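You operate a simulated robot arm through the tools that you are given. There is no shell and no other tool.

The job below is to be done with a simulated robot arm. You get a single attempt, and the scene is never put back.

TASK
Scrub the grime off the white bucket lid with the soaped red brush.
Fine: soap from the soap tub; brush back and tub lid on again. Set down upright: red round brush. What is to be rubbed or washed off counts as gone when no trace of it is left.

Only the result counts: the job must be done as asked and must still hold three seconds after the hand-in. Knocking over, shifting, dropping, spilling or breaking anything else fails it. Lids that push on must go on centred and level and be pressed home; caps that screw on are set level and turned clockwise until they are tight.

THE ROBOT
A 6-joint arm with a two-finger parallel gripper, fixed in place. Base frame: the origin is on the floor under the middle of its stand, x ahead of it, y to its left, z up. Units: mm, rad, N and s.
It reaches about 1313 mm from its shoulder. Its first joint turns from -2.897 to 2.897 rad. Payload 3.43 kg.
Tool frame: the origin (TCP) lies between the finger pads and is the grasp point; the fingertips stand 34 mm ahead of it; z points along the fingers, y is the line along which they close. Largest opening 128 mm; finger width 24, thickness 12; the body of the gripper, 48 by 130 mm, starts 96 mm behind the TCP.
Orientation is told as [roll, pitch, yaw] about the base's x, y, z axes, in that order, counted from this pose: with the fingers straight down and closing along the base's y, the tool's x points along the base's -x, its y along +y and its z along -z.

THE INTERFACE
- The arm moves only by the tool nudge_tool. Its argument "commands" is a list that holds one entry, the list of rows, each a list of 7 numbers: the finger opening in mm, from 0 to 128, then the shift along the tool's x, y, z in mm, then the turn, a rotation vector about the tool's x, y, z in rad. In form: [[[hand, x, y, z, wx, wy, wz], ...]]. A call has 1 to 20 rows; each row is the pose to reach, as a shift and turn from the pose commanded when the call began, along the tool's axes at that moment. Rows are played at 5 a second. More than 50 mm and 0.15 rad between two rows, or a gripper value outside its range, and nothing of the call is played. Where a pose cannot be reached the arm comes as near as it can. A force on the tool above 40 N (or 10 N above the force at the start of the call, whichever is more), or a blocked arm, ends the call early, and 0.2 s more pass. The fingers move at their own pace (about 153 mm/s each) and stop on an object; they squeeze with about 38 N. The grip force told is the motor's: it shows also when the fingers shut on nothing. Time passes only in rows, and 0.2 s behind the last, so rows that repeat a pose let the fingers close. It gives the time, the measured TCP pose, the force on the tool (base axes), the opening and the grip force at its end, in the units of the frame above (readings bear some noise), with the torque about the TCP (base axes, N m) and any sound that the robot's microphone picked up.
- Cameras (640 x 400 px; columns grow to the right, rows downward): "scene" is fixed at [400, 499.4, 1522]; the picture's right is [-0.55, -0.84, 0.00], its down [-0.72, 0.47, -0.51] and it looks along [0.43, -0.28, -0.86] (base axes); focal length 334 px, centre (320, 200). "wrist" rides on the gripper at [76, -11, -160] in the tool frame; the picture's right is [0.15, 0.99, 0.00], its down [-0.88, 0.13, -0.46] and it looks along [-0.45, 0.07, 0.89] (tool axes); focal length 234 px, centre (320, 200). There is no depth. A picture from a camera that has moved, and an enlarged one, comes with that camera's place and axes in the base frame and with its lens. The place of the scene camera against the robot may be out by one fixed shift of up to 12 mm in any direction.
- capture(camera): a new picture of that camera. It takes no simulated time.
- enlarge(camera, box): a new picture of the part [left, top, right, bottom] of that camera's present view, enlarged. It takes no simulated time.
- job_done(): hands the job in; it is judged then, once.

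Places have to be worked out from the pictures, the camera data and where the tool is seen. Open the gripper and draw the arm clear of the work before you hand the job in, unless the task says otherwise.

The tools are called after ">>>" as a command line: name --argument value ..., lists and objects as JSON in quotes. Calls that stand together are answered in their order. nudge_tool: Moves the arm, as the interface text tells. Its arguments: {"type":"object","properties":{"commands":{"type":"array"}},"required":["commands"]} The other tools are called the same way: capture (camera) takes a picture; enlarge (camera, box) takes an enlarged picture of a part of a camera's view; job_done () hands the job in.

At the start:

```text
clock: 0.0
tcp_pos: [444.2, 302.0, 1144.2]
ee_rot: [0.0, 0.001, -0.001]
force: [-0.2, 1.1, 0.4]
torque: [-0.01, 0.0, -0.04]
width: 128.0
finger_force: 0.1
```

scene: 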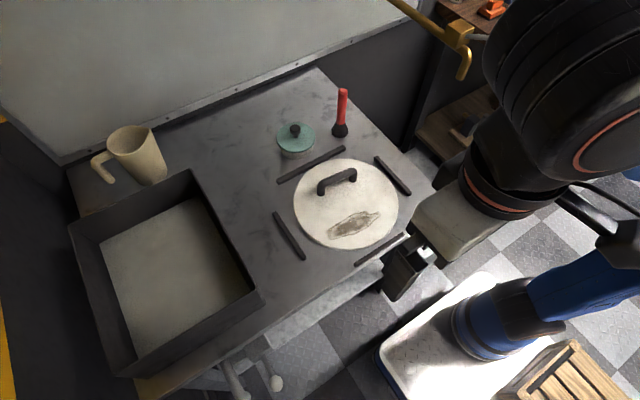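
wrist: 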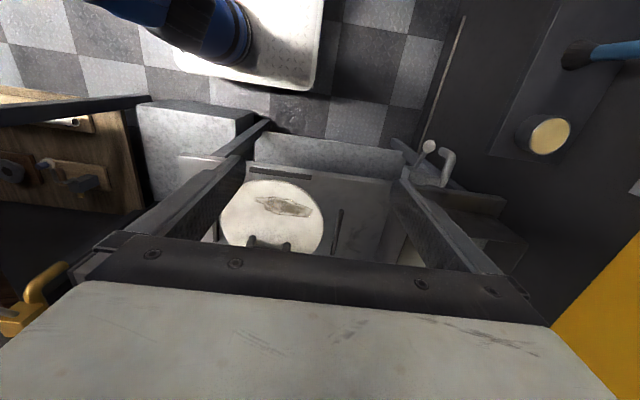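

The scene shows a white lid with a grime patch, a green-lidded tub (soap) and a red-handled brush standing upright. I will look closer at each before moving.

>>> enlarge --camera "scene" --box '[250, 70, 420, 176]'

>>> enlarge --camera "scene" --box '[250, 140, 450, 265]'

>>> enlarge --camera "wrist" --box '[180, 140, 460, 315]'

```text
3.76 times, centred on (335, 123) of scene
camera zoom: at [400.0, 499.4, 1522.0], right [-0.55, -0.84, 0.0], down [-0.72, 0.47, -0.51], along [0.43, -0.28, -0.86], focal length 1256 px, centre (264, 490)
```

zoom: 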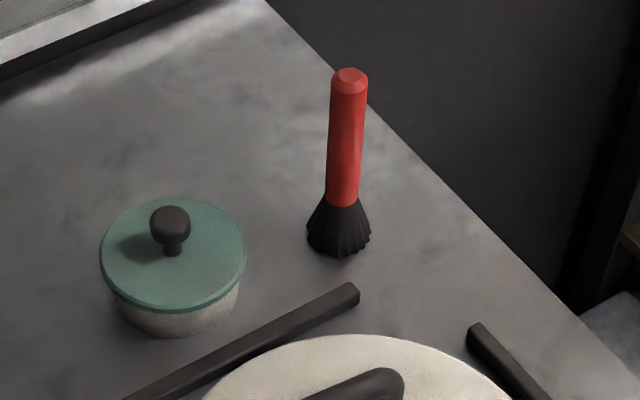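

```text
3.20 times, centred on (350, 202) of scene
camera zoom: at [400.0, 499.4, 1522.0], right [-0.55, -0.84, 0.0], down [-0.72, 0.47, -0.51], along [0.43, -0.28, -0.86], focal length 1067 px, centre (224, 192)
```

zoom: 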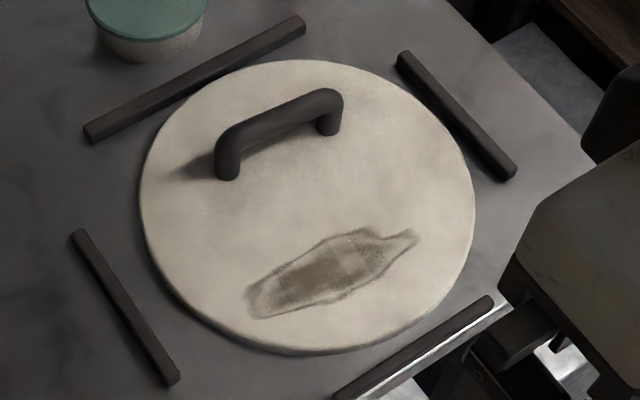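

```text
2.29 times, centred on (320, 228) of wrist
camera zoom: at [367.4, 290.0, 1304.1], right [-0.15, 0.99, 0.0], down [0.88, 0.13, 0.46], along [0.45, 0.07, -0.89], focal length 535 px, centre (320, 137)
```

zoom: 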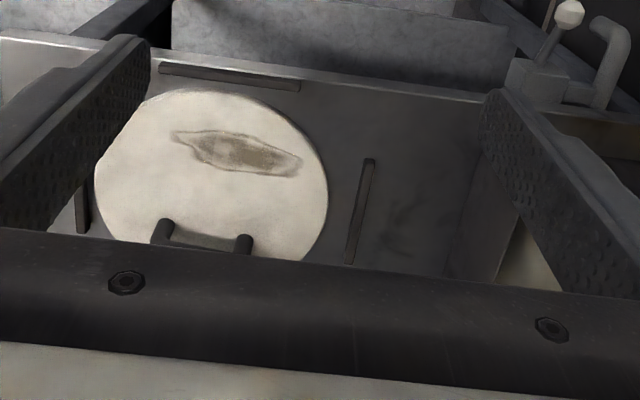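

The table top seems to be near z≈780–800, with the tub around (945, 220) and the brush around (925, 90). I'll move the arm up over that area so the wrist camera can look at both from nearer.

>>> nudge_tool --commands '[[[128, -40, -17, 10, 0, 0, 0], [128, -80, -34, 20, 0, 0, 0], [128, -120, -51, 30, 0, 0, 0], [128, -160, -68, 40, 0, 0, 0], [128, -200, -85, 50, 0, 0, 0], [128, -240, -102, 60, 0, 0, 0], [128, -280, -119, 70, 0, 0, 0], [128, -320, -136, 80, 0, 0, 0], [128, -350, -150, 90, 0, 0, 0], [128, -350, -150, 90, 0, 0, 0]]]'

```text
clock: 2.2
tcp_pos: [795.6, 152.8, 1055.0]
ee_rot: [0.0, 0.001, 0.0]
force: [0.7, -0.6, 0.2]
torque: [-0.06, -0.03, 0.02]
width: 128.1
finger_force: 0.0
```

The arm arrived at (796, 153, 1055). I take both pictures now to locate the tub and the brush.

>>> capture --camera "wrist"

>>> capture --camera "scene"

```text
taken
camera wrist: at [718.4, 140.9, 1214.8], right [-0.15, 0.99, 0.0], down [0.88, 0.13, 0.46], along [0.45, 0.07, -0.89], focal length 234 px, centre (320, 200)
```

wrist: 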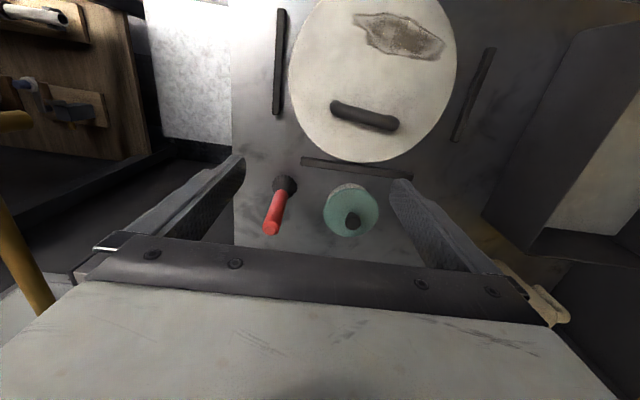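

```text
taken
```

scene: 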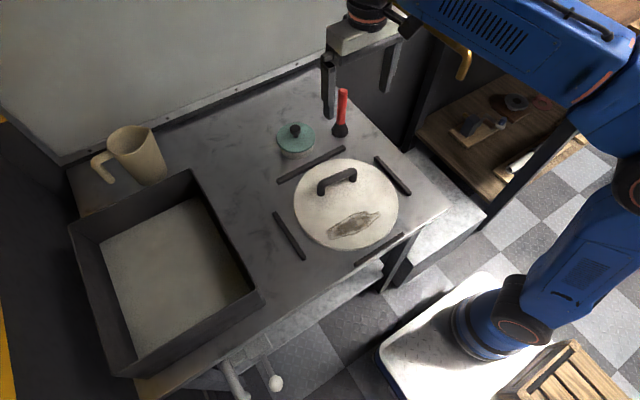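

>>> enlarge --camera "wrist" --box '[240, 140, 400, 240]'

>>> enlarge --camera "wrist" --box '[260, 0, 500, 150]'

```text
4.00 times, centred on (320, 190) of wrist
camera zoom: at [718.4, 140.9, 1214.8], right [-0.15, 0.99, 0.0], down [0.88, 0.13, 0.46], along [0.45, 0.07, -0.89], focal length 937 px, centre (320, 240)
```

zoom: 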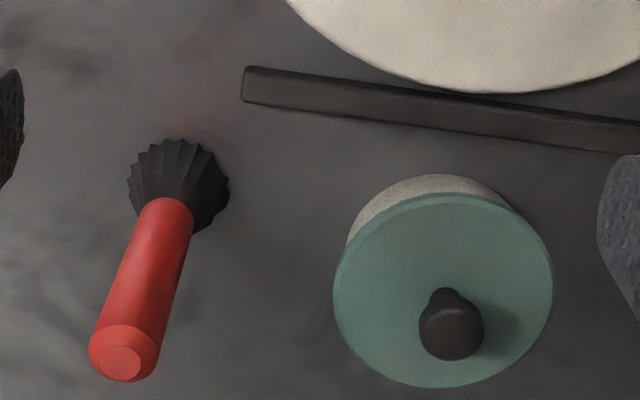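

```text
2.67 times, centred on (380, 75) of wrist
camera zoom: at [718.4, 140.9, 1214.8], right [-0.15, 0.99, 0.0], down [0.88, 0.13, 0.46], along [0.45, 0.07, -0.89], focal length 624 px, centre (160, 533)
```

zoom: 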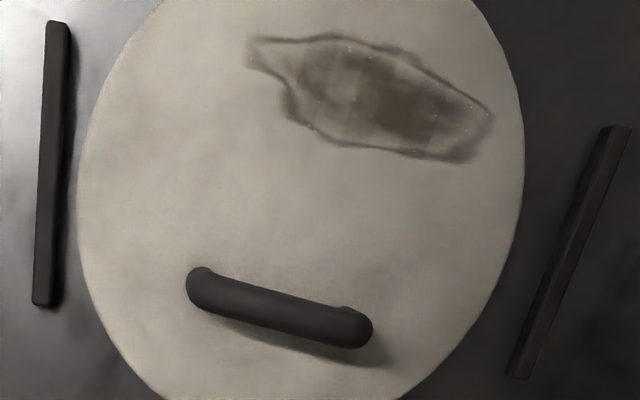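

Rough triangulation puts the brush at (908, 101) with its top near z≈950, and the tub at (929, 231) with its lid near z≈840. I'll take a second, lower viewpoint nearer the tub to sharpen these numbers.

>>> nudge_tool --commands '[[[128, -20, 25, 25, 0, 0, 0], [128, -40, 50, 50, 0, 0, 0], [128, -60, 78, 75, 0, 0, 0], [128, -60, 78, 75, 0, 0, 0]]]'

>>> capture --camera "wrist"

>>> capture --camera "scene"

```text
clock: 3.2
tcp_pos: [856.8, 232.3, 979.8]
ee_rot: [0.0, 0.0, 0.0]
force: [-0.3, -0.6, 0.4]
torque: [-0.01, -0.03, -0.01]
width: 127.9
finger_force: 0.0
```

```text
taken
camera wrist: at [779.5, 221.9, 1139.8], right [-0.15, 0.99, 0.0], down [0.88, 0.13, 0.46], along [0.45, 0.07, -0.89], focal length 234 px, centre (320, 200)
```

wrist: 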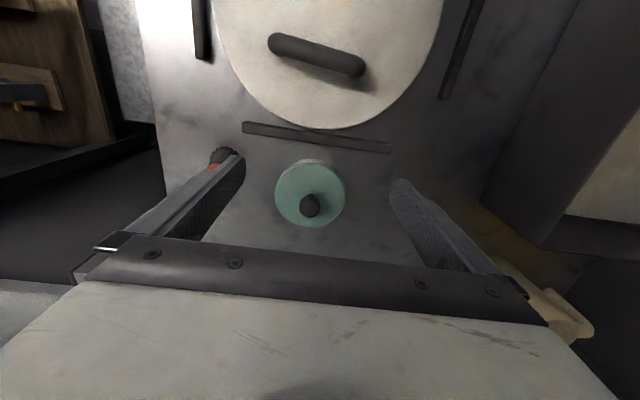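

```text
taken
```

scene: 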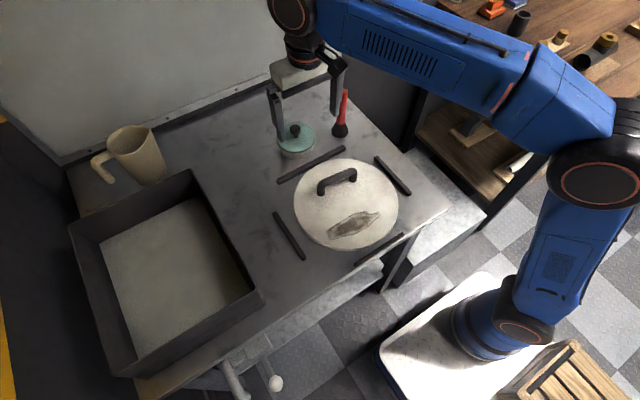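

I zoom in on the tub from this viewpoint to measure the knob and the lid.

>>> enlarge --camera "wrist" --box '[250, 140, 370, 240]'

>>> enlarge --camera "wrist" --box '[180, 0, 500, 200]'

>>> enlarge --camera "scene" --box '[240, 60, 368, 170]'

```text
4.00 times, centred on (310, 190) of wrist
camera zoom: at [779.5, 221.9, 1139.8], right [-0.15, 0.99, 0.0], down [0.88, 0.13, 0.46], along [0.45, 0.07, -0.89], focal length 937 px, centre (360, 240)
```

zoom: 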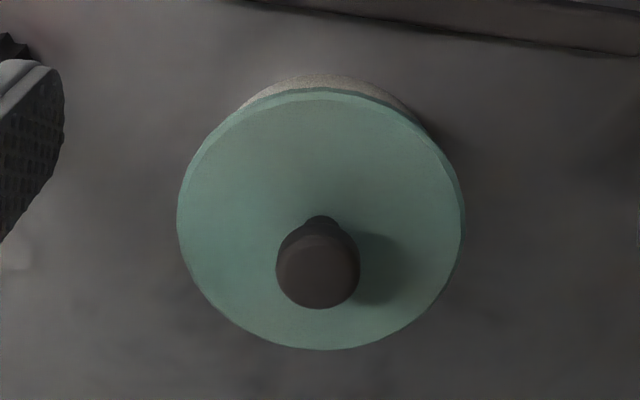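

```text
2.00 times, centred on (340, 100) of wrist
camera zoom: at [779.5, 221.9, 1139.8], right [-0.15, 0.99, 0.0], down [0.88, 0.13, 0.46], along [0.45, 0.07, -0.89], focal length 468 px, centre (280, 400)
```

zoom: 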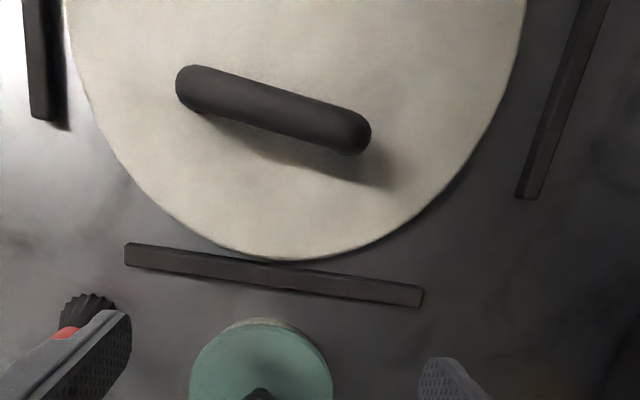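

```text
3.64 times, centred on (304, 115) of scene
camera zoom: at [400.0, 499.4, 1522.0], right [-0.55, -0.84, 0.0], down [-0.72, 0.47, -0.51], along [0.43, -0.28, -0.86], focal length 1213 px, centre (378, 509)
```

zoom: 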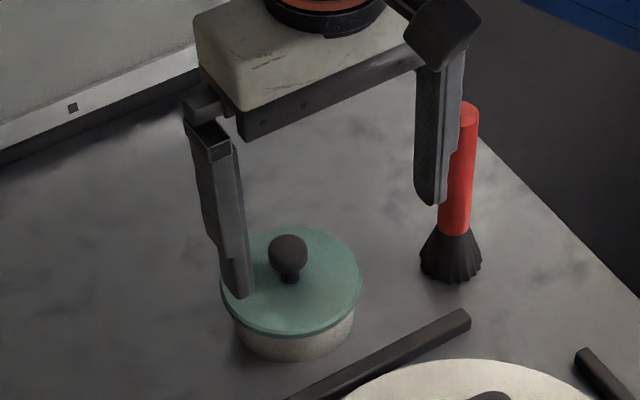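

The knob works out at about (927, 230) with its bulb centre at z≈871, the lid top at ≈843 and the table at ≈797. I'll move directly over the knob with the fingertips still well above it, then check alignment.

>>> nudge_tool --commands '[[[128, -36, -1, 10, 0, 0, 0], [128, -71, -2, 25, 0, 0, 0], [128, -71, -2, 25, 0, 0, 0], [128, -71, -2, 25, 0, 0, 0]]]'

>>> capture --camera "wrist"

>>> enlarge --camera "scene" --box '[240, 60, 368, 170]'

```text
clock: 4.2
tcp_pos: [925.1, 226.3, 954.1]
ee_rot: [0.0, 0.001, 0.0]
force: [1.0, -1.0, -0.2]
torque: [-0.02, -0.02, -0.01]
width: 127.7
finger_force: 0.0
```

```text
taken
camera wrist: at [849.2, 215.4, 1113.9], right [-0.15, 0.99, 0.0], down [0.88, 0.13, 0.46], along [0.45, 0.07, -0.89], focal length 234 px, centre (320, 200)
```

wrist: 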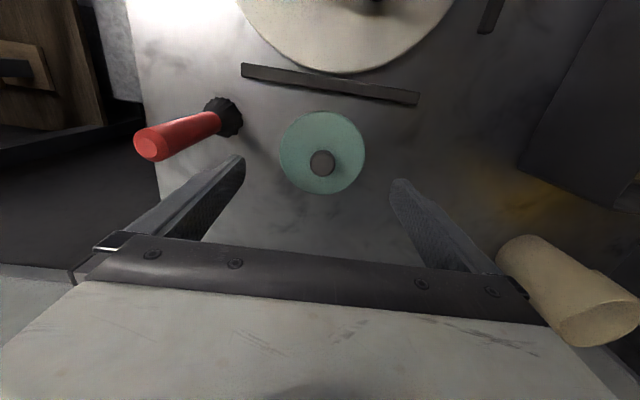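

```text
3.64 times, centred on (304, 115) of scene
camera zoom: at [400.0, 499.4, 1522.0], right [-0.55, -0.84, 0.0], down [-0.72, 0.47, -0.51], along [0.43, -0.28, -0.86], focal length 1213 px, centre (378, 509)
```

zoom: 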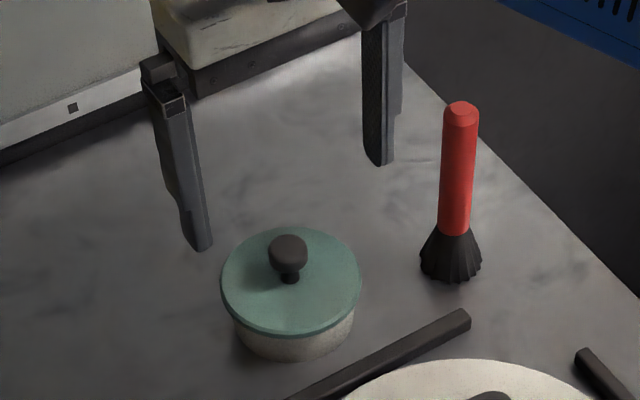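

Now zooming the wrist view for a finer knob position.

>>> enlarge --camera "wrist" --box '[260, 90, 388, 210]'

>>> enlarge --camera "wrist" --box '[120, 80, 260, 170]'

```text
3.33 times, centred on (324, 150) of wrist
camera zoom: at [849.2, 215.4, 1113.9], right [-0.15, 0.99, 0.0], down [0.88, 0.13, 0.46], along [0.45, 0.07, -0.89], focal length 781 px, centre (307, 367)
```

zoom: 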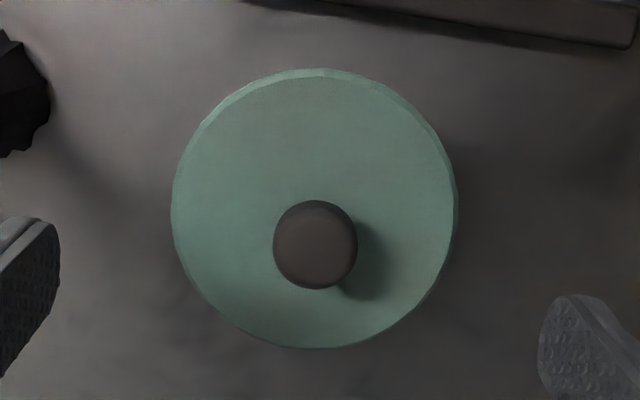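

```text
4.44 times, centred on (190, 125) of wrist
camera zoom: at [849.2, 215.4, 1113.9], right [-0.15, 0.99, 0.0], down [0.88, 0.13, 0.46], along [0.45, 0.07, -0.89], focal length 1041 px, centre (898, 533)
```

zoom: 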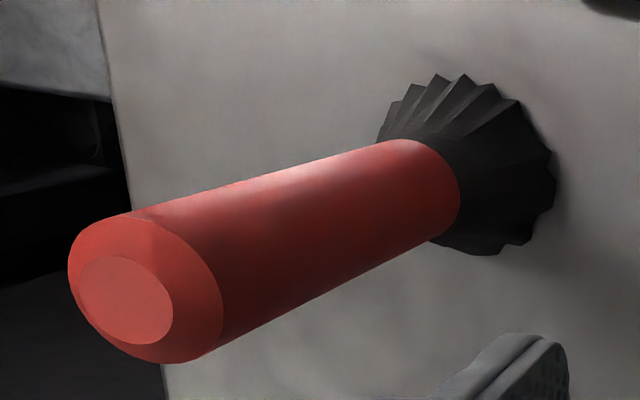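

Relative to the TCP, the knob is about +1 mm in x and +3.5 mm in y. I'll centre on it, descend to TCP z≈886, and partly close the fingers to 45 mm to check the centring before gripping.

>>> nudge_tool --commands '[[[128, -1, 3.5, 30, 0, 0, 0], [100, -1, 3.5, 50, 0, 0, 0], [60, -1, 3.5, 68, 0, 0, 0], [48, -1, 3.5, 68, 0, 0, 0], [48, -1, 3.5, 68, 0, 0, 0]]]'

>>> capture --camera "wrist"

>>> enlarge --camera "scene" --box '[240, 60, 368, 170]'

```text
clock: 5.4
tcp_pos: [926.5, 230.9, 885.9]
ee_rot: [0.0, 0.0, -0.002]
force: [0.3, -0.2, 0.6]
torque: [0.02, 0.0, 0.01]
width: 48.1
finger_force: 0.0
```

```text
taken
camera wrist: at [849.9, 220.0, 1045.6], right [-0.15, 0.99, 0.0], down [0.88, 0.13, 0.46], along [0.45, 0.07, -0.89], focal length 234 px, centre (320, 200)
```

wrist: 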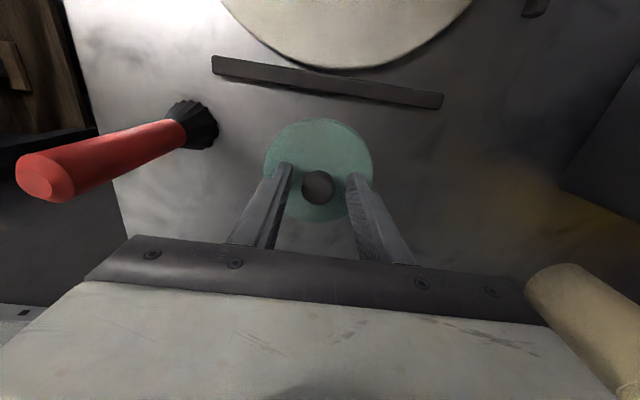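

```text
3.64 times, centred on (304, 115) of scene
camera zoom: at [400.0, 499.4, 1522.0], right [-0.55, -0.84, 0.0], down [-0.72, 0.47, -0.51], along [0.43, -0.28, -0.86], focal length 1213 px, centre (378, 509)
```

zoom: 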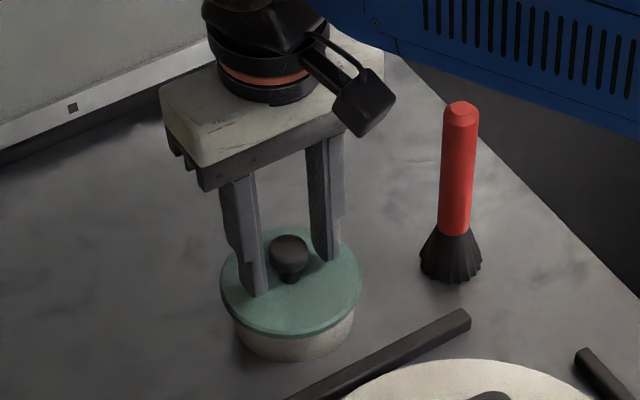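

>>> enlarge --camera "wrist" --box '[250, 110, 390, 230]'

```text
3.33 times, centred on (320, 170) of wrist
camera zoom: at [849.9, 220.0, 1045.6], right [-0.15, 0.99, 0.0], down [0.88, 0.13, 0.46], along [0.45, 0.07, -0.89], focal length 781 px, centre (320, 300)
```

zoom: 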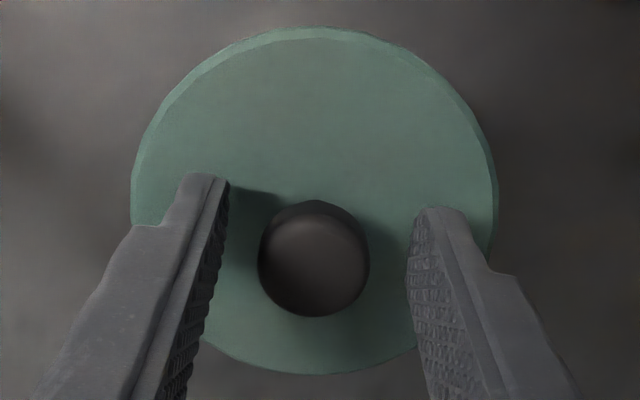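

The knob sits nicely centred between the fingers (about 2 mm ahead in x, under 1 mm in y). I close the grip on it.

>>> nudge_tool --commands '[[[30, 0, -0.5, 1, 0, 0, 0], [20, 0, -0.5, 1, 0, 0, 0], [10, 0, -0.5, 1, 0, 0, 0], [10, 0, -0.5, 1, 0, 0, 0], [10, 0, -0.5, 1, 0, 0, 0]]]'

>>> capture --camera "wrist"

```text
clock: 6.6
tcp_pos: [926.6, 230.1, 885.4]
ee_rot: [0.0, -0.001, 0.001]
force: [-0.3, 0.3, 1.4]
torque: [0.02, 0.02, -0.01]
width: 25.6
finger_force: 37.7
```

```text
taken
camera wrist: at [849.9, 219.5, 1044.4], right [-0.15, 0.99, 0.0], down [0.88, 0.13, 0.46], along [0.45, 0.07, -0.89], focal length 234 px, centre (320, 200)
```

wrist: 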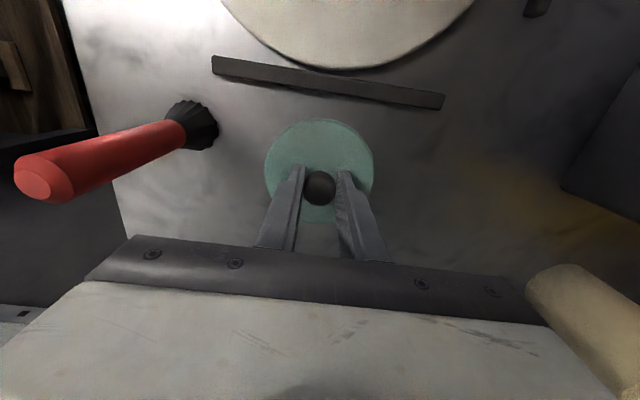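

Grip is firm at 25.6 mm width. I lift slowly by a few millimetres to see whether the lid comes free of the tub and with what force.

>>> nudge_tool --commands '[[[10, 0, 0, -2, 0, 0, 0], [10, 0, 0, -4, 0, 0, 0], [10, 0, 0, -7, 0, 0, 0], [10, 0, 0, -10, 0, 0, 0], [10, 0, 0, -10, 0, 0, 0]]]'

>>> enlarge --camera "scene" --box '[240, 60, 368, 170]'

>>> capture --camera "wrist"

```text
clock: 7.8
tcp_pos: [925.6, 229.1, 895.8]
ee_rot: [-0.001, 0.0, -0.001]
force: [0.6, 0.4, -0.9]
torque: [0.01, 0.03, 0.0]
width: 25.9
finger_force: 37.5
```

```text
3.64 times, centred on (304, 115) of scene
camera zoom: at [400.0, 499.4, 1522.0], right [-0.55, -0.84, 0.0], down [-0.72, 0.47, -0.51], along [0.43, -0.28, -0.86], focal length 1213 px, centre (378, 509)
```

zoom: 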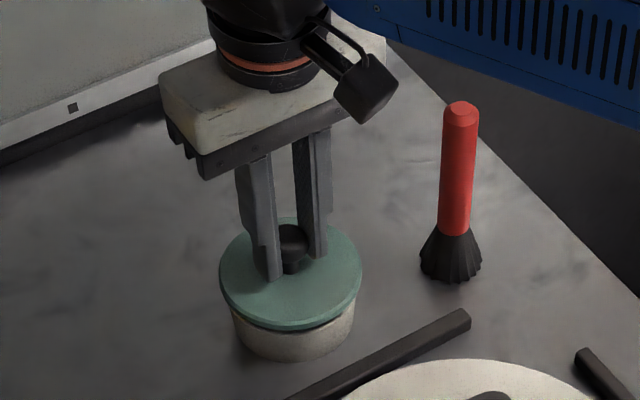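

```text
taken
camera wrist: at [849.5, 218.8, 1055.0], right [-0.15, 0.99, 0.0], down [0.88, 0.13, 0.46], along [0.45, 0.07, -0.89], focal length 234 px, centre (320, 200)
```

wrist: 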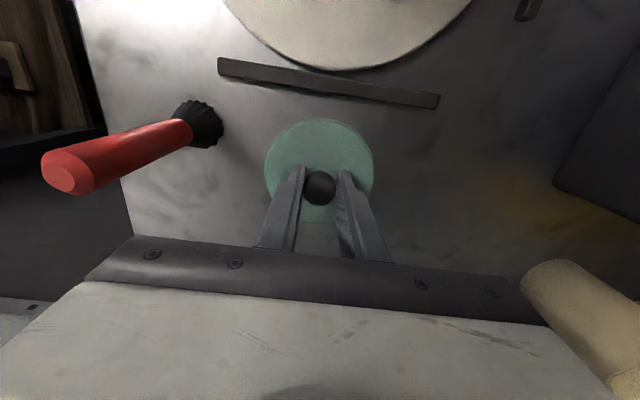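

The lid came off freely and the tub stayed put. I'll lift it higher and carry it to the clear table area at about (936, 372), between tub and sink.

>>> nudge_tool --commands '[[[10, 0, 0, -20, 0, 0, 0], [10, 0, 0, -40, 0, 0, 0], [10, -2, 20, -45, 0, 0, 0], [10, -4, 50, -45, 0, 0, 0], [10, -6, 80, -45, 0, 0, 0], [10, -8, 110, -45, 0, 0, 0], [10, -10, 140, -45, 0, 0, 0], [10, -10, 140, -45, 0, 0, 0], [10, -10, 140, -45, 0, 0, 0]]]'

>>> capture --camera "scene"

>>> capture --camera "wrist"

>>> enlarge --camera "scene" --box '[200, 70, 328, 180]'

```text
clock: 9.8
tcp_pos: [937.7, 368.9, 942.1]
ee_rot: [-0.001, 0.001, 0.0]
force: [-0.1, -0.4, -0.8]
torque: [0.01, -0.01, 0.0]
width: 25.6
finger_force: 37.9
```

```text
taken
```

scene: 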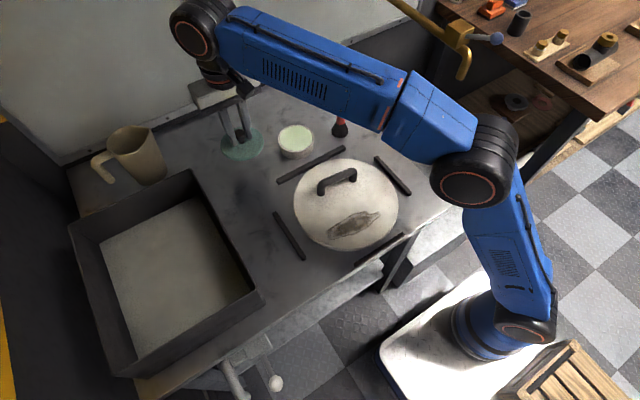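

```text
taken
camera wrist: at [860.5, 358.6, 1100.6], right [-0.15, 0.99, 0.0], down [0.88, 0.13, 0.46], along [0.45, 0.07, -0.89], focal length 234 px, centre (320, 200)
```

wrist: 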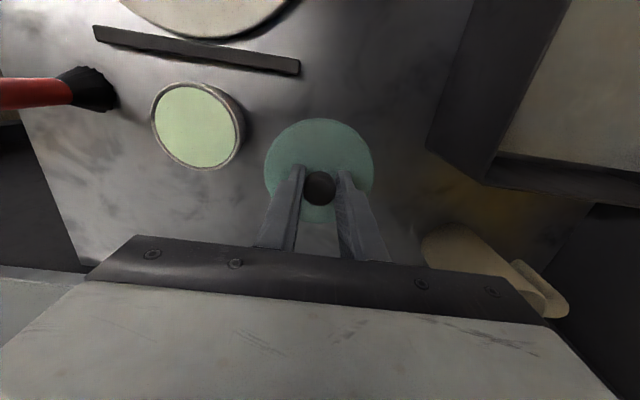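

```text
3.64 times, centred on (264, 125) of scene
camera zoom: at [400.0, 499.4, 1522.0], right [-0.55, -0.84, 0.0], down [-0.72, 0.47, -0.51], along [0.43, -0.28, -0.86], focal length 1213 px, centre (524, 473)
```

zoom: 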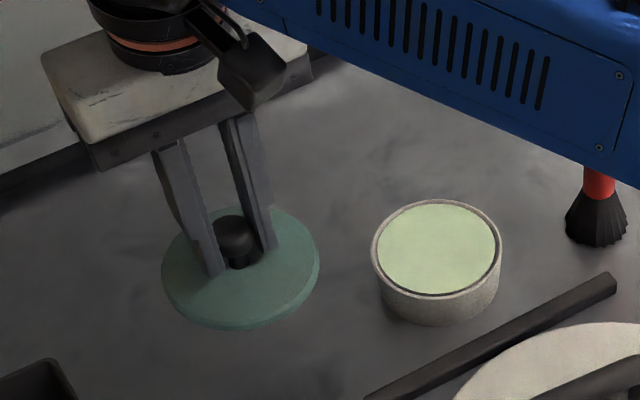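

The tub's green soap is visible just below its rim, and the lid hangs level. I lower the lid toward the table, stopping short for a check.

>>> nudge_tool --commands '[[[10, 0, 0, 25, 0, 0, 0], [10, 0, 0, 50, 0, 0, 0], [10, 0, 0, 70, 0, 0, 0], [10, 0, 0, 78, 0, 0, 0], [10, 0, 0, 78, 0, 0, 0]]]'

>>> enlarge --camera "scene" --box '[200, 90, 328, 200]'

>>> enlarge --camera "wrist" --box '[90, 50, 390, 230]'

```text
clock: 11.0
tcp_pos: [936.4, 369.7, 863.1]
ee_rot: [0.0, 0.0, -0.001]
force: [0.5, 0.2, -0.1]
torque: [-0.01, -0.01, 0.02]
width: 25.5
finger_force: 37.7
```

```text
3.64 times, centred on (264, 145) of scene
camera zoom: at [400.0, 499.4, 1522.0], right [-0.55, -0.84, 0.0], down [-0.72, 0.47, -0.51], along [0.43, -0.28, -0.86], focal length 1213 px, centre (524, 400)
```

zoom: 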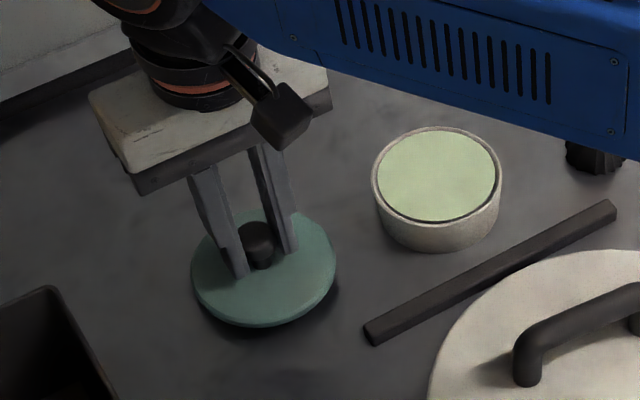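

```text
2.13 times, centred on (240, 140) of wrist
camera zoom: at [859.4, 358.4, 1022.2], right [-0.15, 0.99, 0.0], down [0.88, 0.13, 0.46], along [0.45, 0.07, -0.89], focal length 500 px, centre (491, 328)
```

zoom: 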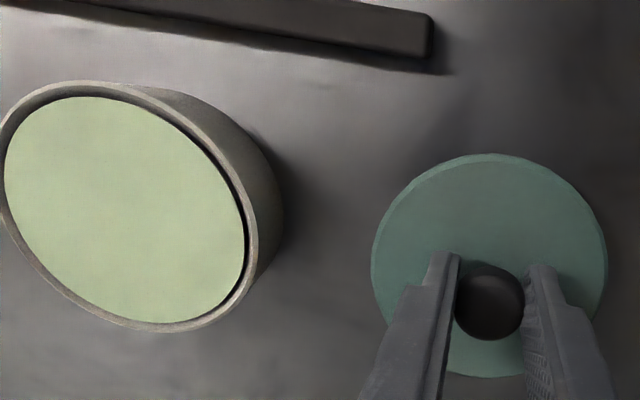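

The lid is still hovering. I lower it in small steps while watching the force.

>>> nudge_tool --commands '[[[10, 0, 0, 2, 0, 0, 0], [10, 0, 0, 4, 0, 0, 0], [10, 0, 0, 6, 0, 0, 0], [10, 0, 0, 8, 0, 0, 0], [10, 0, 0, 8, 0, 0, 0]]]'

>>> enlarge --camera "scene" --box '[200, 90, 328, 200]'

```text
clock: 12.2
tcp_pos: [936.2, 369.0, 853.8]
ee_rot: [-0.001, 0.0, -0.001]
force: [-0.7, -0.2, -0.5]
torque: [0.0, 0.02, 0.01]
width: 25.5
finger_force: 37.6
```

```text
3.64 times, centred on (264, 145) of scene
camera zoom: at [400.0, 499.4, 1522.0], right [-0.55, -0.84, 0.0], down [-0.72, 0.47, -0.51], along [0.43, -0.28, -0.86], focal length 1213 px, centre (524, 400)
```

zoom: 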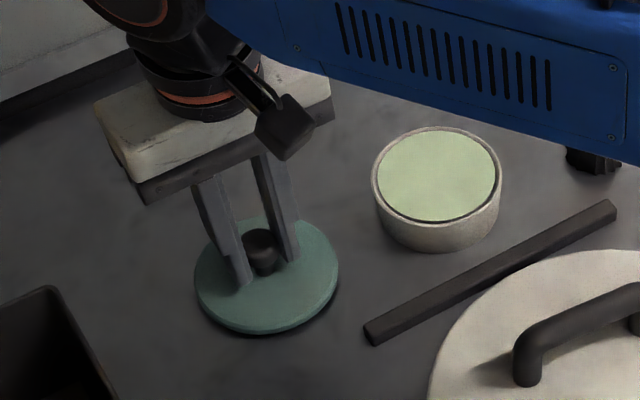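

No contact force yet; shadow shows it is close to the table. I keep lowering in 1.5–2 mm steps.

>>> nudge_tool --commands '[[[10, 0, 0, 1.5, 0, 0, 0], [10, 0, 0, 3, 0, 0, 0], [10, 0, 0, 4.5, 0, 0, 0], [10, 0, 0, 6, 0, 0, 0], [10, 0, 0, 6, 0, 0, 0]]]'

```text
clock: 13.4
tcp_pos: [935.3, 370.3, 849.4]
ee_rot: [0.001, -0.002, 0.0]
force: [3.2, -0.4, 9.1]
torque: [-0.03, 0.0, 0.03]
width: 25.6
finger_force: 38.1
```

Contact: 9 N upward at TCP z≈849, so the lid rests on the table. I open the fingers moderately and rise clear.

>>> nudge_tool --commands '[[[10, 0, 0, -0.7, 0, 0, 0], [40, 0, 0, -0.7, 0, 0, 0], [50, 0, 0, -0.7, 0, 0, 0], [50, 0, 0, -0.7, 0, 0, 0], [50, 0, 0, -20, 0, 0, 0], [60, 0, 0, -50, 0, 0, 0], [60, 0, 0, -90, 0, 0, 0], [60, 0, 0, -120, 0, 0, 0], [60, 0, 0, -120, 0, 0, 0]]]'

>>> capture --camera "wrist"

>>> capture --camera "scene"

```text
clock: 15.4
tcp_pos: [936.7, 369.6, 970.3]
ee_rot: [-0.001, -0.001, -0.002]
force: [0.1, 0.7, -0.2]
torque: [0.01, 0.01, 0.02]
width: 60.0
finger_force: 0.2
```

```text
taken
camera wrist: at [860.5, 359.3, 1130.0], right [-0.15, 0.99, 0.0], down [0.88, 0.13, 0.46], along [0.45, 0.07, -0.89], focal length 234 px, centre (320, 200)
```

wrist: 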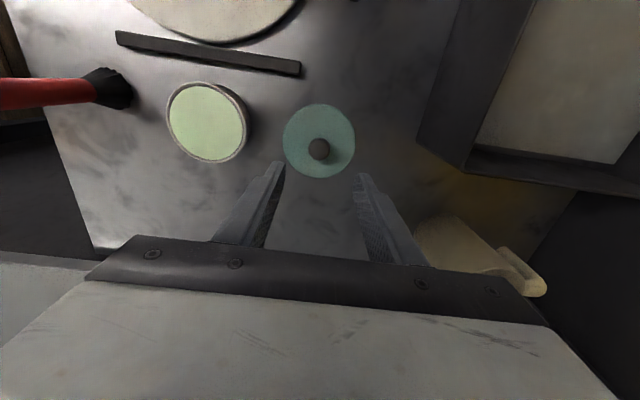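

```text
taken
```

scene: 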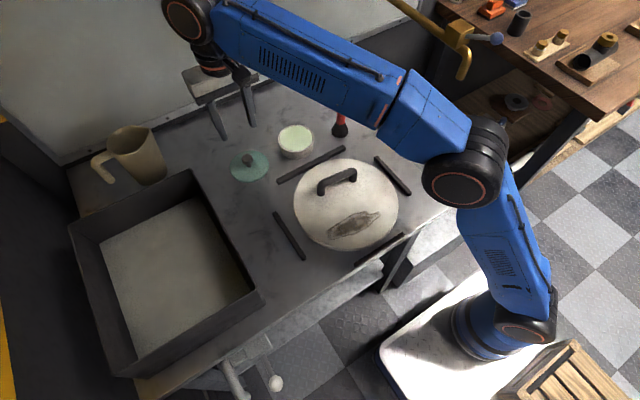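

The lid now rests on the table, tub open. Next I go above the brush (axis ≈ (910.5, 100.5), top ≈ 946) with fingers 80 mm open and check alignment.

>>> nudge_tool --commands '[[[60, 2, -10, -30, 0, 0, 0], [80, 5, -50, -47, 0, 0, 0], [80, 9, -95, -47, 0, 0, 0], [80, 13, -140, -47, 0, 0, 0], [80, 17, -185, -47, 0, 0, 0], [80, 21, -230, -47, 0, 0, 0], [80, 25.7, -270.5, -47, 0, 0, 0], [80, 25.7, -270.5, -47, 0, 0, 0], [80, 25.7, -270.5, -47, 0, 0, 0]]]'

>>> capture --camera "wrist"

>>> enlarge --camera "wrist" --box '[256, 90, 384, 190]'

>>> enlarge --camera "scene" --box '[260, 40, 400, 150]'

```text
clock: 17.4
tcp_pos: [911.8, 96.5, 1015.0]
ee_rot: [0.0, -0.001, 0.0]
force: [0.4, 0.4, 0.2]
torque: [0.01, 0.02, 0.05]
width: 80.0
finger_force: 0.1
```

```text
taken
camera wrist: at [834.5, 87.1, 1173.3], right [-0.15, 0.99, 0.0], down [0.88, 0.13, 0.46], along [0.45, 0.07, -0.89], focal length 234 px, centre (320, 200)
```

wrist: 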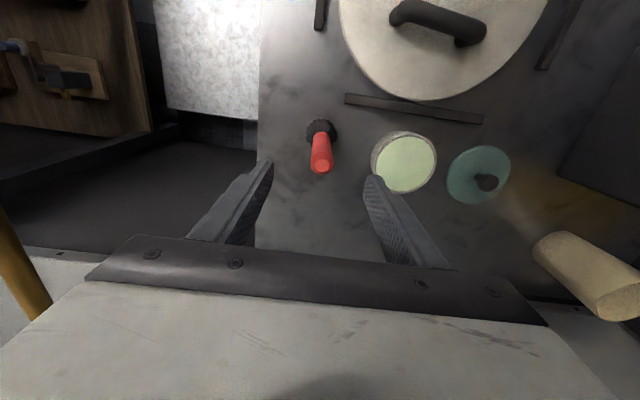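

```text
4.00 times, centred on (320, 140) of wrist
camera zoom: at [834.5, 87.1, 1173.3], right [-0.15, 0.99, 0.0], down [0.88, 0.13, 0.46], along [0.45, 0.07, -0.89], focal length 937 px, centre (320, 440)
```

zoom: 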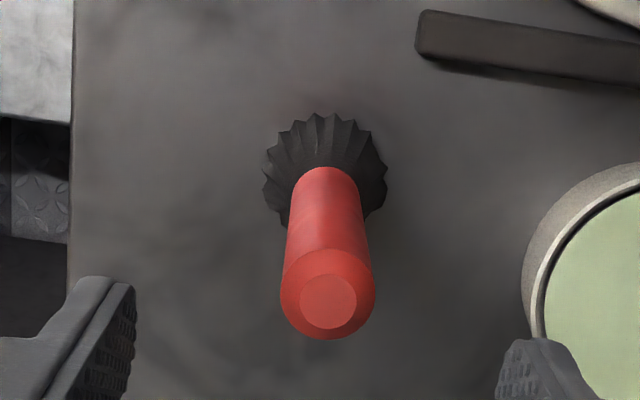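

```text
3.64 times, centred on (330, 95) of scene
camera zoom: at [400.0, 499.4, 1522.0], right [-0.55, -0.84, 0.0], down [-0.72, 0.47, -0.51], along [0.43, -0.28, -0.86], focal length 1213 px, centre (284, 582)
```

zoom: 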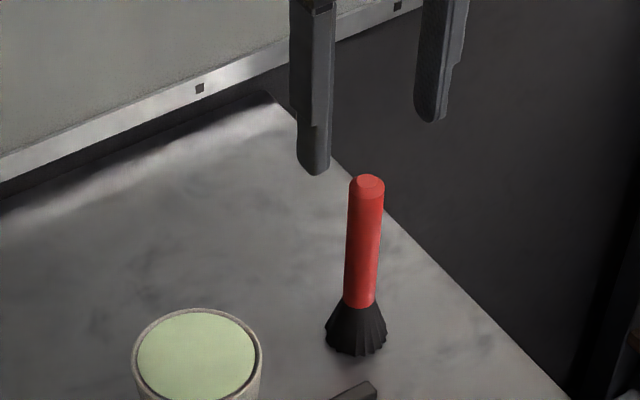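

Brush axis is about +2.3 mm in y and −1 mm in x from the TCP. I descend to TCP z≈903 around the handle and narrow to 45 mm to check.

>>> nudge_tool --commands '[[[80, 1, 2.3, 30, 0, 0, 0], [80, 1, 2.3, 70, 0, 0, 0], [70, 1, 2.3, 100, 0, 0, 0], [50, 1, 2.3, 112, 0, 0, 0], [46, 1, 2.3, 112, 0, 0, 0], [46, 1, 2.3, 112, 0, 0, 0]]]'

>>> enlarge --camera "wrist" --box '[240, 100, 400, 240]'

>>> enlarge --camera "scene" --box '[260, 40, 400, 150]'

```text
clock: 18.8
tcp_pos: [911.0, 101.9, 904.1]
ee_rot: [-0.001, 0.0, 0.001]
force: [0.6, 0.0, -0.1]
torque: [0.01, 0.01, -0.02]
width: 45.9
finger_force: 0.0
```

```text
2.86 times, centred on (320, 170) of wrist
camera zoom: at [833.9, 90.8, 1064.0], right [-0.15, 0.99, 0.0], down [0.88, 0.13, 0.46], along [0.45, 0.07, -0.89], focal length 669 px, centre (320, 286)
```

zoom: 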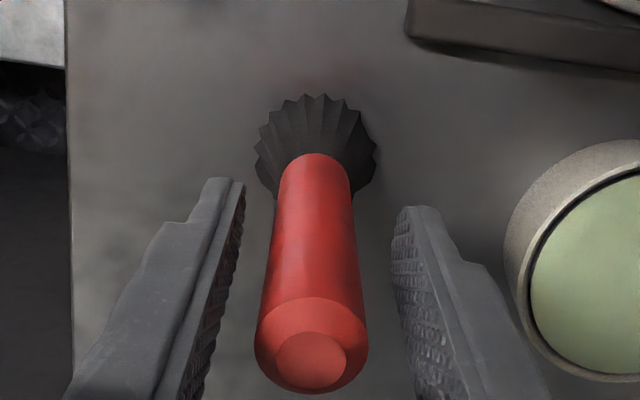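

```text
3.64 times, centred on (330, 95) of scene
camera zoom: at [400.0, 499.4, 1522.0], right [-0.55, -0.84, 0.0], down [-0.72, 0.47, -0.51], along [0.43, -0.28, -0.86], focal length 1213 px, centre (284, 582)
```

zoom: 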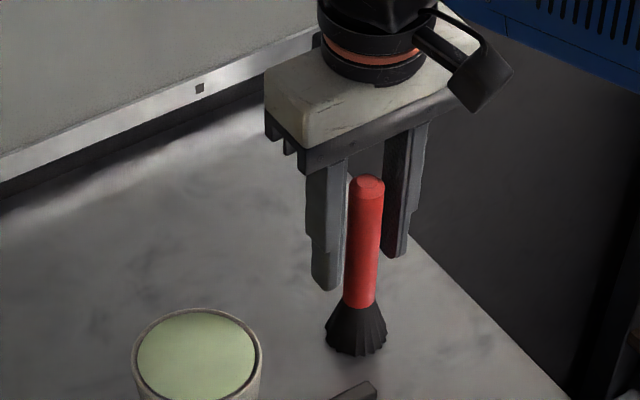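

The handle is between the fingers, off by only about 1 mm in y. I correct that and close the grip.

>>> nudge_tool --commands '[[[46, 0, -1, 0, 0, 0, 0], [30, 0, -1, 0, 0, 0, 0], [10, 0, -1, 0, 0, 0, 0], [10, 0, -1, 0, 0, 0, 0], [10, 0, -1, 0, 0, 0, 0]]]'

>>> enlarge --camera "scene" --box '[260, 40, 400, 150]'

>>> enlarge --camera "wrist" --box '[240, 100, 400, 240]'

```text
clock: 20.0
tcp_pos: [910.4, 100.4, 904.6]
ee_rot: [-0.001, -0.001, -0.001]
force: [-0.2, 0.0, 0.1]
torque: [0.0, -0.02, -0.01]
width: 23.4
finger_force: 38.2
```

```text
3.64 times, centred on (330, 95) of scene
camera zoom: at [400.0, 499.4, 1522.0], right [-0.55, -0.84, 0.0], down [-0.72, 0.47, -0.51], along [0.43, -0.28, -0.86], focal length 1213 px, centre (284, 582)
```

zoom: 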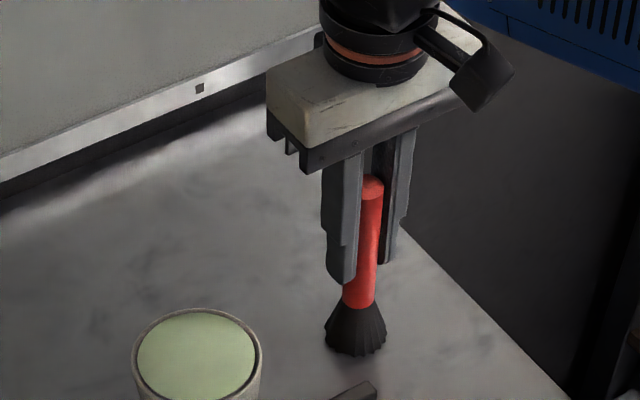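

```text
2.86 times, centred on (320, 170) of wrist
camera zoom: at [833.6, 89.5, 1063.9], right [-0.15, 0.99, 0.0], down [0.88, 0.13, 0.46], along [0.45, 0.07, -0.89], focal length 669 px, centre (320, 286)
```

zoom: 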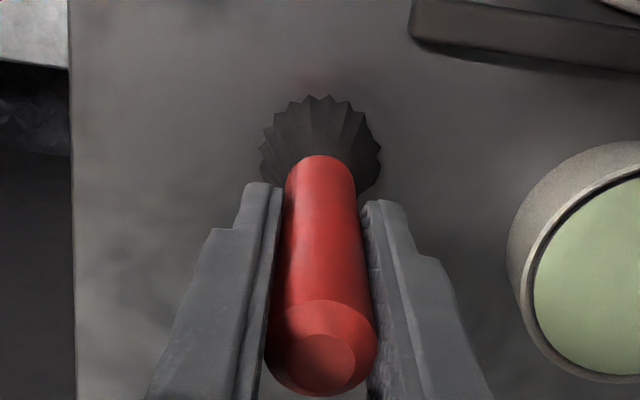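

Brush gripped firmly (23.4 mm). I lift it straight up, then carry it over the tub centre (≈ TCP (928, 231)) and stop above the rim.

>>> nudge_tool --commands '[[[10, 0, 0, -10, 0, 0, 0], [10, 0, 0, -35, 0, 0, 0], [10, 0, 0, -75, 0, 0, 0], [10, -5, 35, -75, 0, 0, 0], [10, -10, 70, -75, 0, 0, 0], [10, -15, 105, -75, 0, 0, 0], [10, -18.5, 129.2, -75, 0, 0, 0], [10, -18.5, 129.2, -55, 0, 0, 0], [10, -18.5, 129.2, -55, 0, 0, 0]]]'

>>> enlarge --camera "scene" --box '[220, 50, 360, 170]'

>>> enlarge --camera "wrist" --box '[200, 60, 440, 240]'

```text
clock: 22.0
tcp_pos: [928.2, 230.8, 960.9]
ee_rot: [0.001, -0.001, -0.001]
force: [-0.3, 0.1, 0.1]
torque: [0.0, 0.04, 0.01]
width: 23.3
finger_force: 37.4
```

```text
3.33 times, centred on (290, 110) of scene
camera zoom: at [400.0, 499.4, 1522.0], right [-0.55, -0.84, 0.0], down [-0.72, 0.47, -0.51], along [0.43, -0.28, -0.86], focal length 1112 px, centre (420, 500)
```

zoom: 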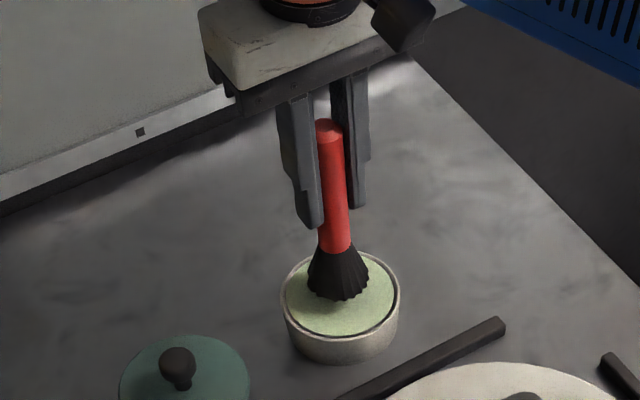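

```text
2.22 times, centred on (320, 150) of wrist
camera zoom: at [852.2, 220.0, 1118.9], right [-0.15, 0.99, 0.0], down [0.88, 0.13, 0.46], along [0.45, 0.07, -0.89], focal length 520 px, centre (320, 311)
```

zoom: 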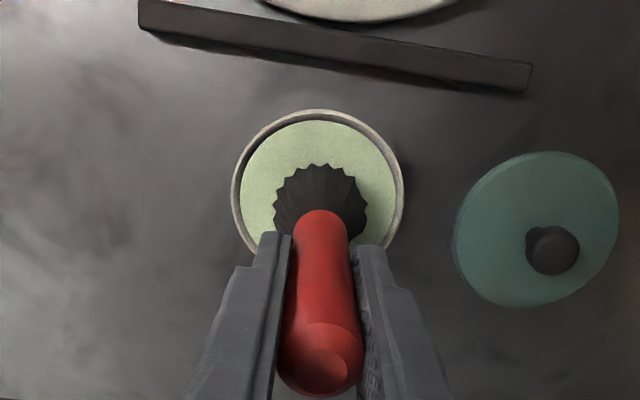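

The brush hangs over the middle of the soap. I lower it gently to touch the soap, watching the force.

>>> nudge_tool --commands '[[[10, 0, 0, 8, 0, 0, 0], [10, 0, 0, 14, 0, 0, 0], [10, 0, 0, 17, 0, 0, 0], [10, 0, 0, 19, 0, 0, 0], [10, 0, 0, 21, 0, 0, 0], [10, 0, 0, 23, 0, 0, 0], [10, 0, 0, 23, 0, 0, 0]]]'

>>> enlarge --camera "scene" --box '[220, 50, 360, 170]'

>>> enlarge --camera "wrist" --box '[200, 60, 440, 240]'

```text
clock: 23.6
tcp_pos: [926.7, 229.6, 937.0]
ee_rot: [0.0, -0.001, 0.001]
force: [3.7, 5.3, 32.4]
torque: [0.19, 0.06, 0.04]
width: 23.9
finger_force: 37.7
```

```text
3.33 times, centred on (290, 110) of scene
camera zoom: at [400.0, 499.4, 1522.0], right [-0.55, -0.84, 0.0], down [-0.72, 0.47, -0.51], along [0.43, -0.28, -0.86], focal length 1112 px, centre (420, 500)
```

zoom: 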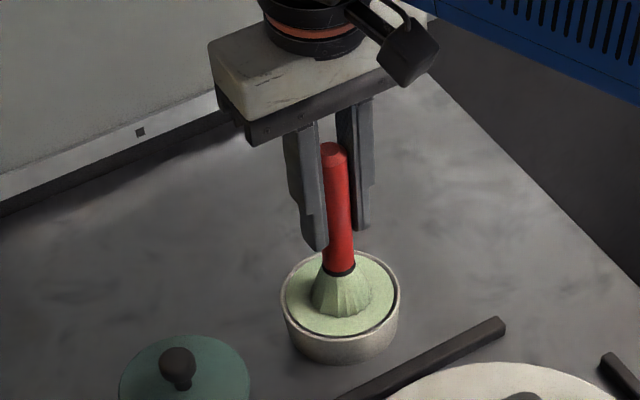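

```text
2.22 times, centred on (320, 150) of wrist
camera zoom: at [850.2, 218.4, 1096.9], right [-0.15, 0.99, 0.0], down [0.88, 0.13, 0.46], along [0.45, 0.07, -0.89], focal length 520 px, centre (320, 311)
```

zoom: 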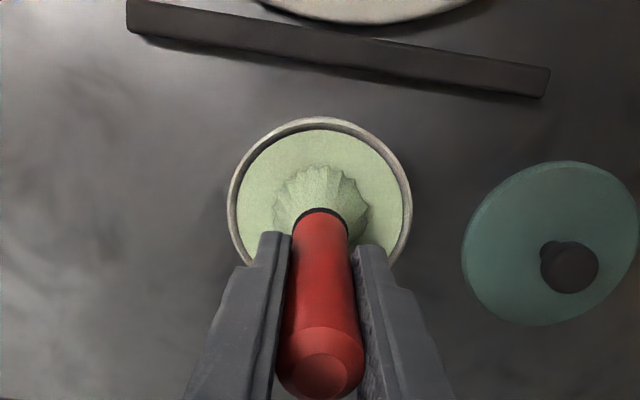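

The bristles turned green: the brush is soaped (32 N contact on the firm soap). I lift it straight out and check that the tub stays put.

>>> nudge_tool --commands '[[[10, 0, 0, -3, 0, 0, 0], [10, 0, 0, -10, 0, 0, 0], [10, 0, 0, -30, 0, 0, 0], [10, 0, 0, -60, 0, 0, 0], [10, 0, 0, -80, 0, 0, 0], [10, 0, 0, -80, 0, 0, 0]]]'

>>> enlarge --camera "scene" --box '[220, 40, 380, 170]'

>>> capture --camera "wrist"

```text
clock: 25.0
tcp_pos: [928.7, 230.6, 1015.1]
ee_rot: [0.0, 0.0, -0.001]
force: [-0.7, 0.4, -1.3]
torque: [-0.03, 0.02, 0.0]
width: 23.6
finger_force: 38.0
```

```text
3.08 times, centred on (300, 105) of scene
camera zoom: at [400.0, 499.4, 1522.0], right [-0.55, -0.84, 0.0], down [-0.72, 0.47, -0.51], along [0.43, -0.28, -0.86], focal length 1026 px, centre (382, 492)
```

zoom: 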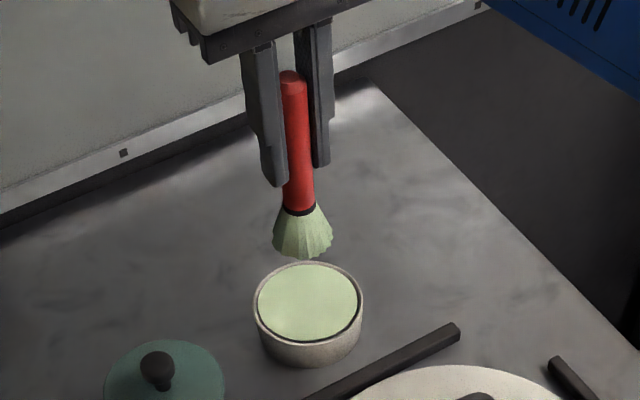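

```text
taken
camera wrist: at [851.3, 219.1, 1175.0], right [-0.15, 0.99, 0.0], down [0.88, 0.13, 0.46], along [0.45, 0.07, -0.89], focal length 234 px, centre (320, 200)
```

wrist: 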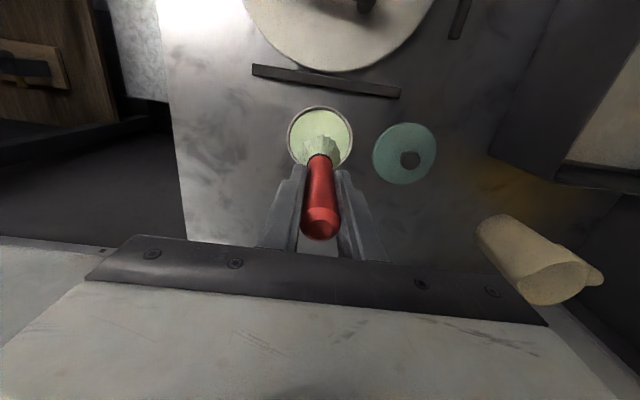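

The brush carries soap and the tub is unmoved. I now carry it at height to above the grime on the white lid (≈ (646, 244)).

>>> nudge_tool --commands '[[[10, 40, 2, 0, 0, 0, 0], [10, 85, 4, 0, 0, 0, 0], [10, 130, 6, 0, 0, 0, 0], [10, 175, 8, 0, 0, 0, 0], [10, 220, 10, 0, 0, 0, 0], [10, 260, 12, 0, 0, 0, 0], [10, 282, 13, 20, 0, 0, 0], [10, 282, 13, 50, 0, 0, 0], [10, 282, 13, 50, 0, 0, 0]]]'

>>> capture --camera "wrist"

>>> capture --camera "scene"

>>> enlarge --camera "scene" --box '[260, 120, 440, 270]'

```text
clock: 27.0
tcp_pos: [647.1, 240.2, 965.5]
ee_rot: [0.002, 0.0, 0.0]
force: [0.1, 0.0, -0.5]
torque: [0.0, 0.01, 0.01]
width: 23.4
finger_force: 37.8
```

```text
taken
camera wrist: at [570.0, 230.7, 1125.1], right [-0.15, 0.99, 0.0], down [0.88, 0.13, 0.46], along [0.45, 0.07, -0.89], focal length 234 px, centre (320, 200)
```

wrist: 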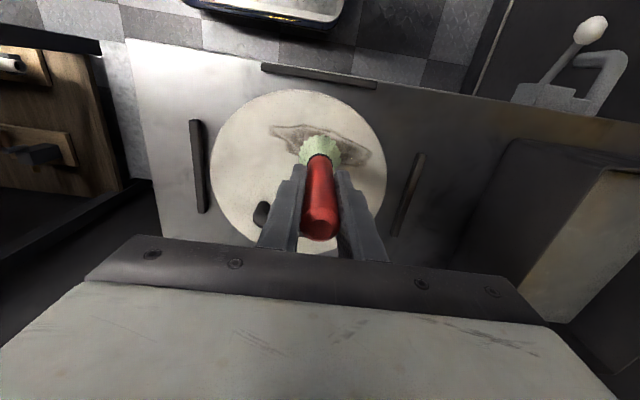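

```text
taken
```

scene: 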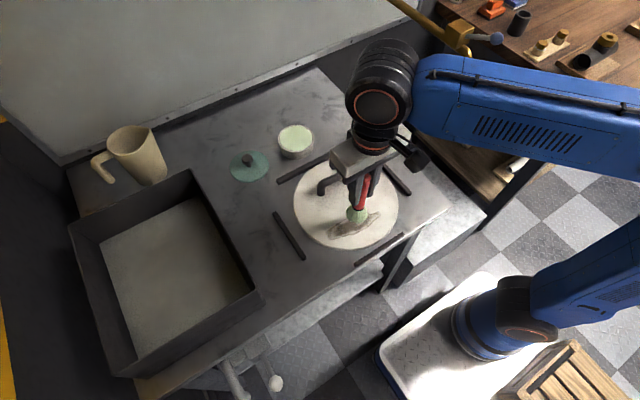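

```text
2.67 times, centred on (350, 195) of scene
camera zoom: at [400.0, 499.4, 1522.0], right [-0.55, -0.84, 0.0], down [-0.72, 0.47, -0.51], along [0.43, -0.28, -0.86], focal length 889 px, centre (240, 213)
```

zoom: 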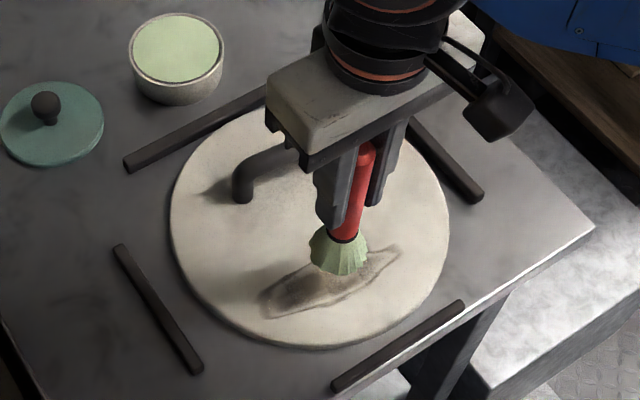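

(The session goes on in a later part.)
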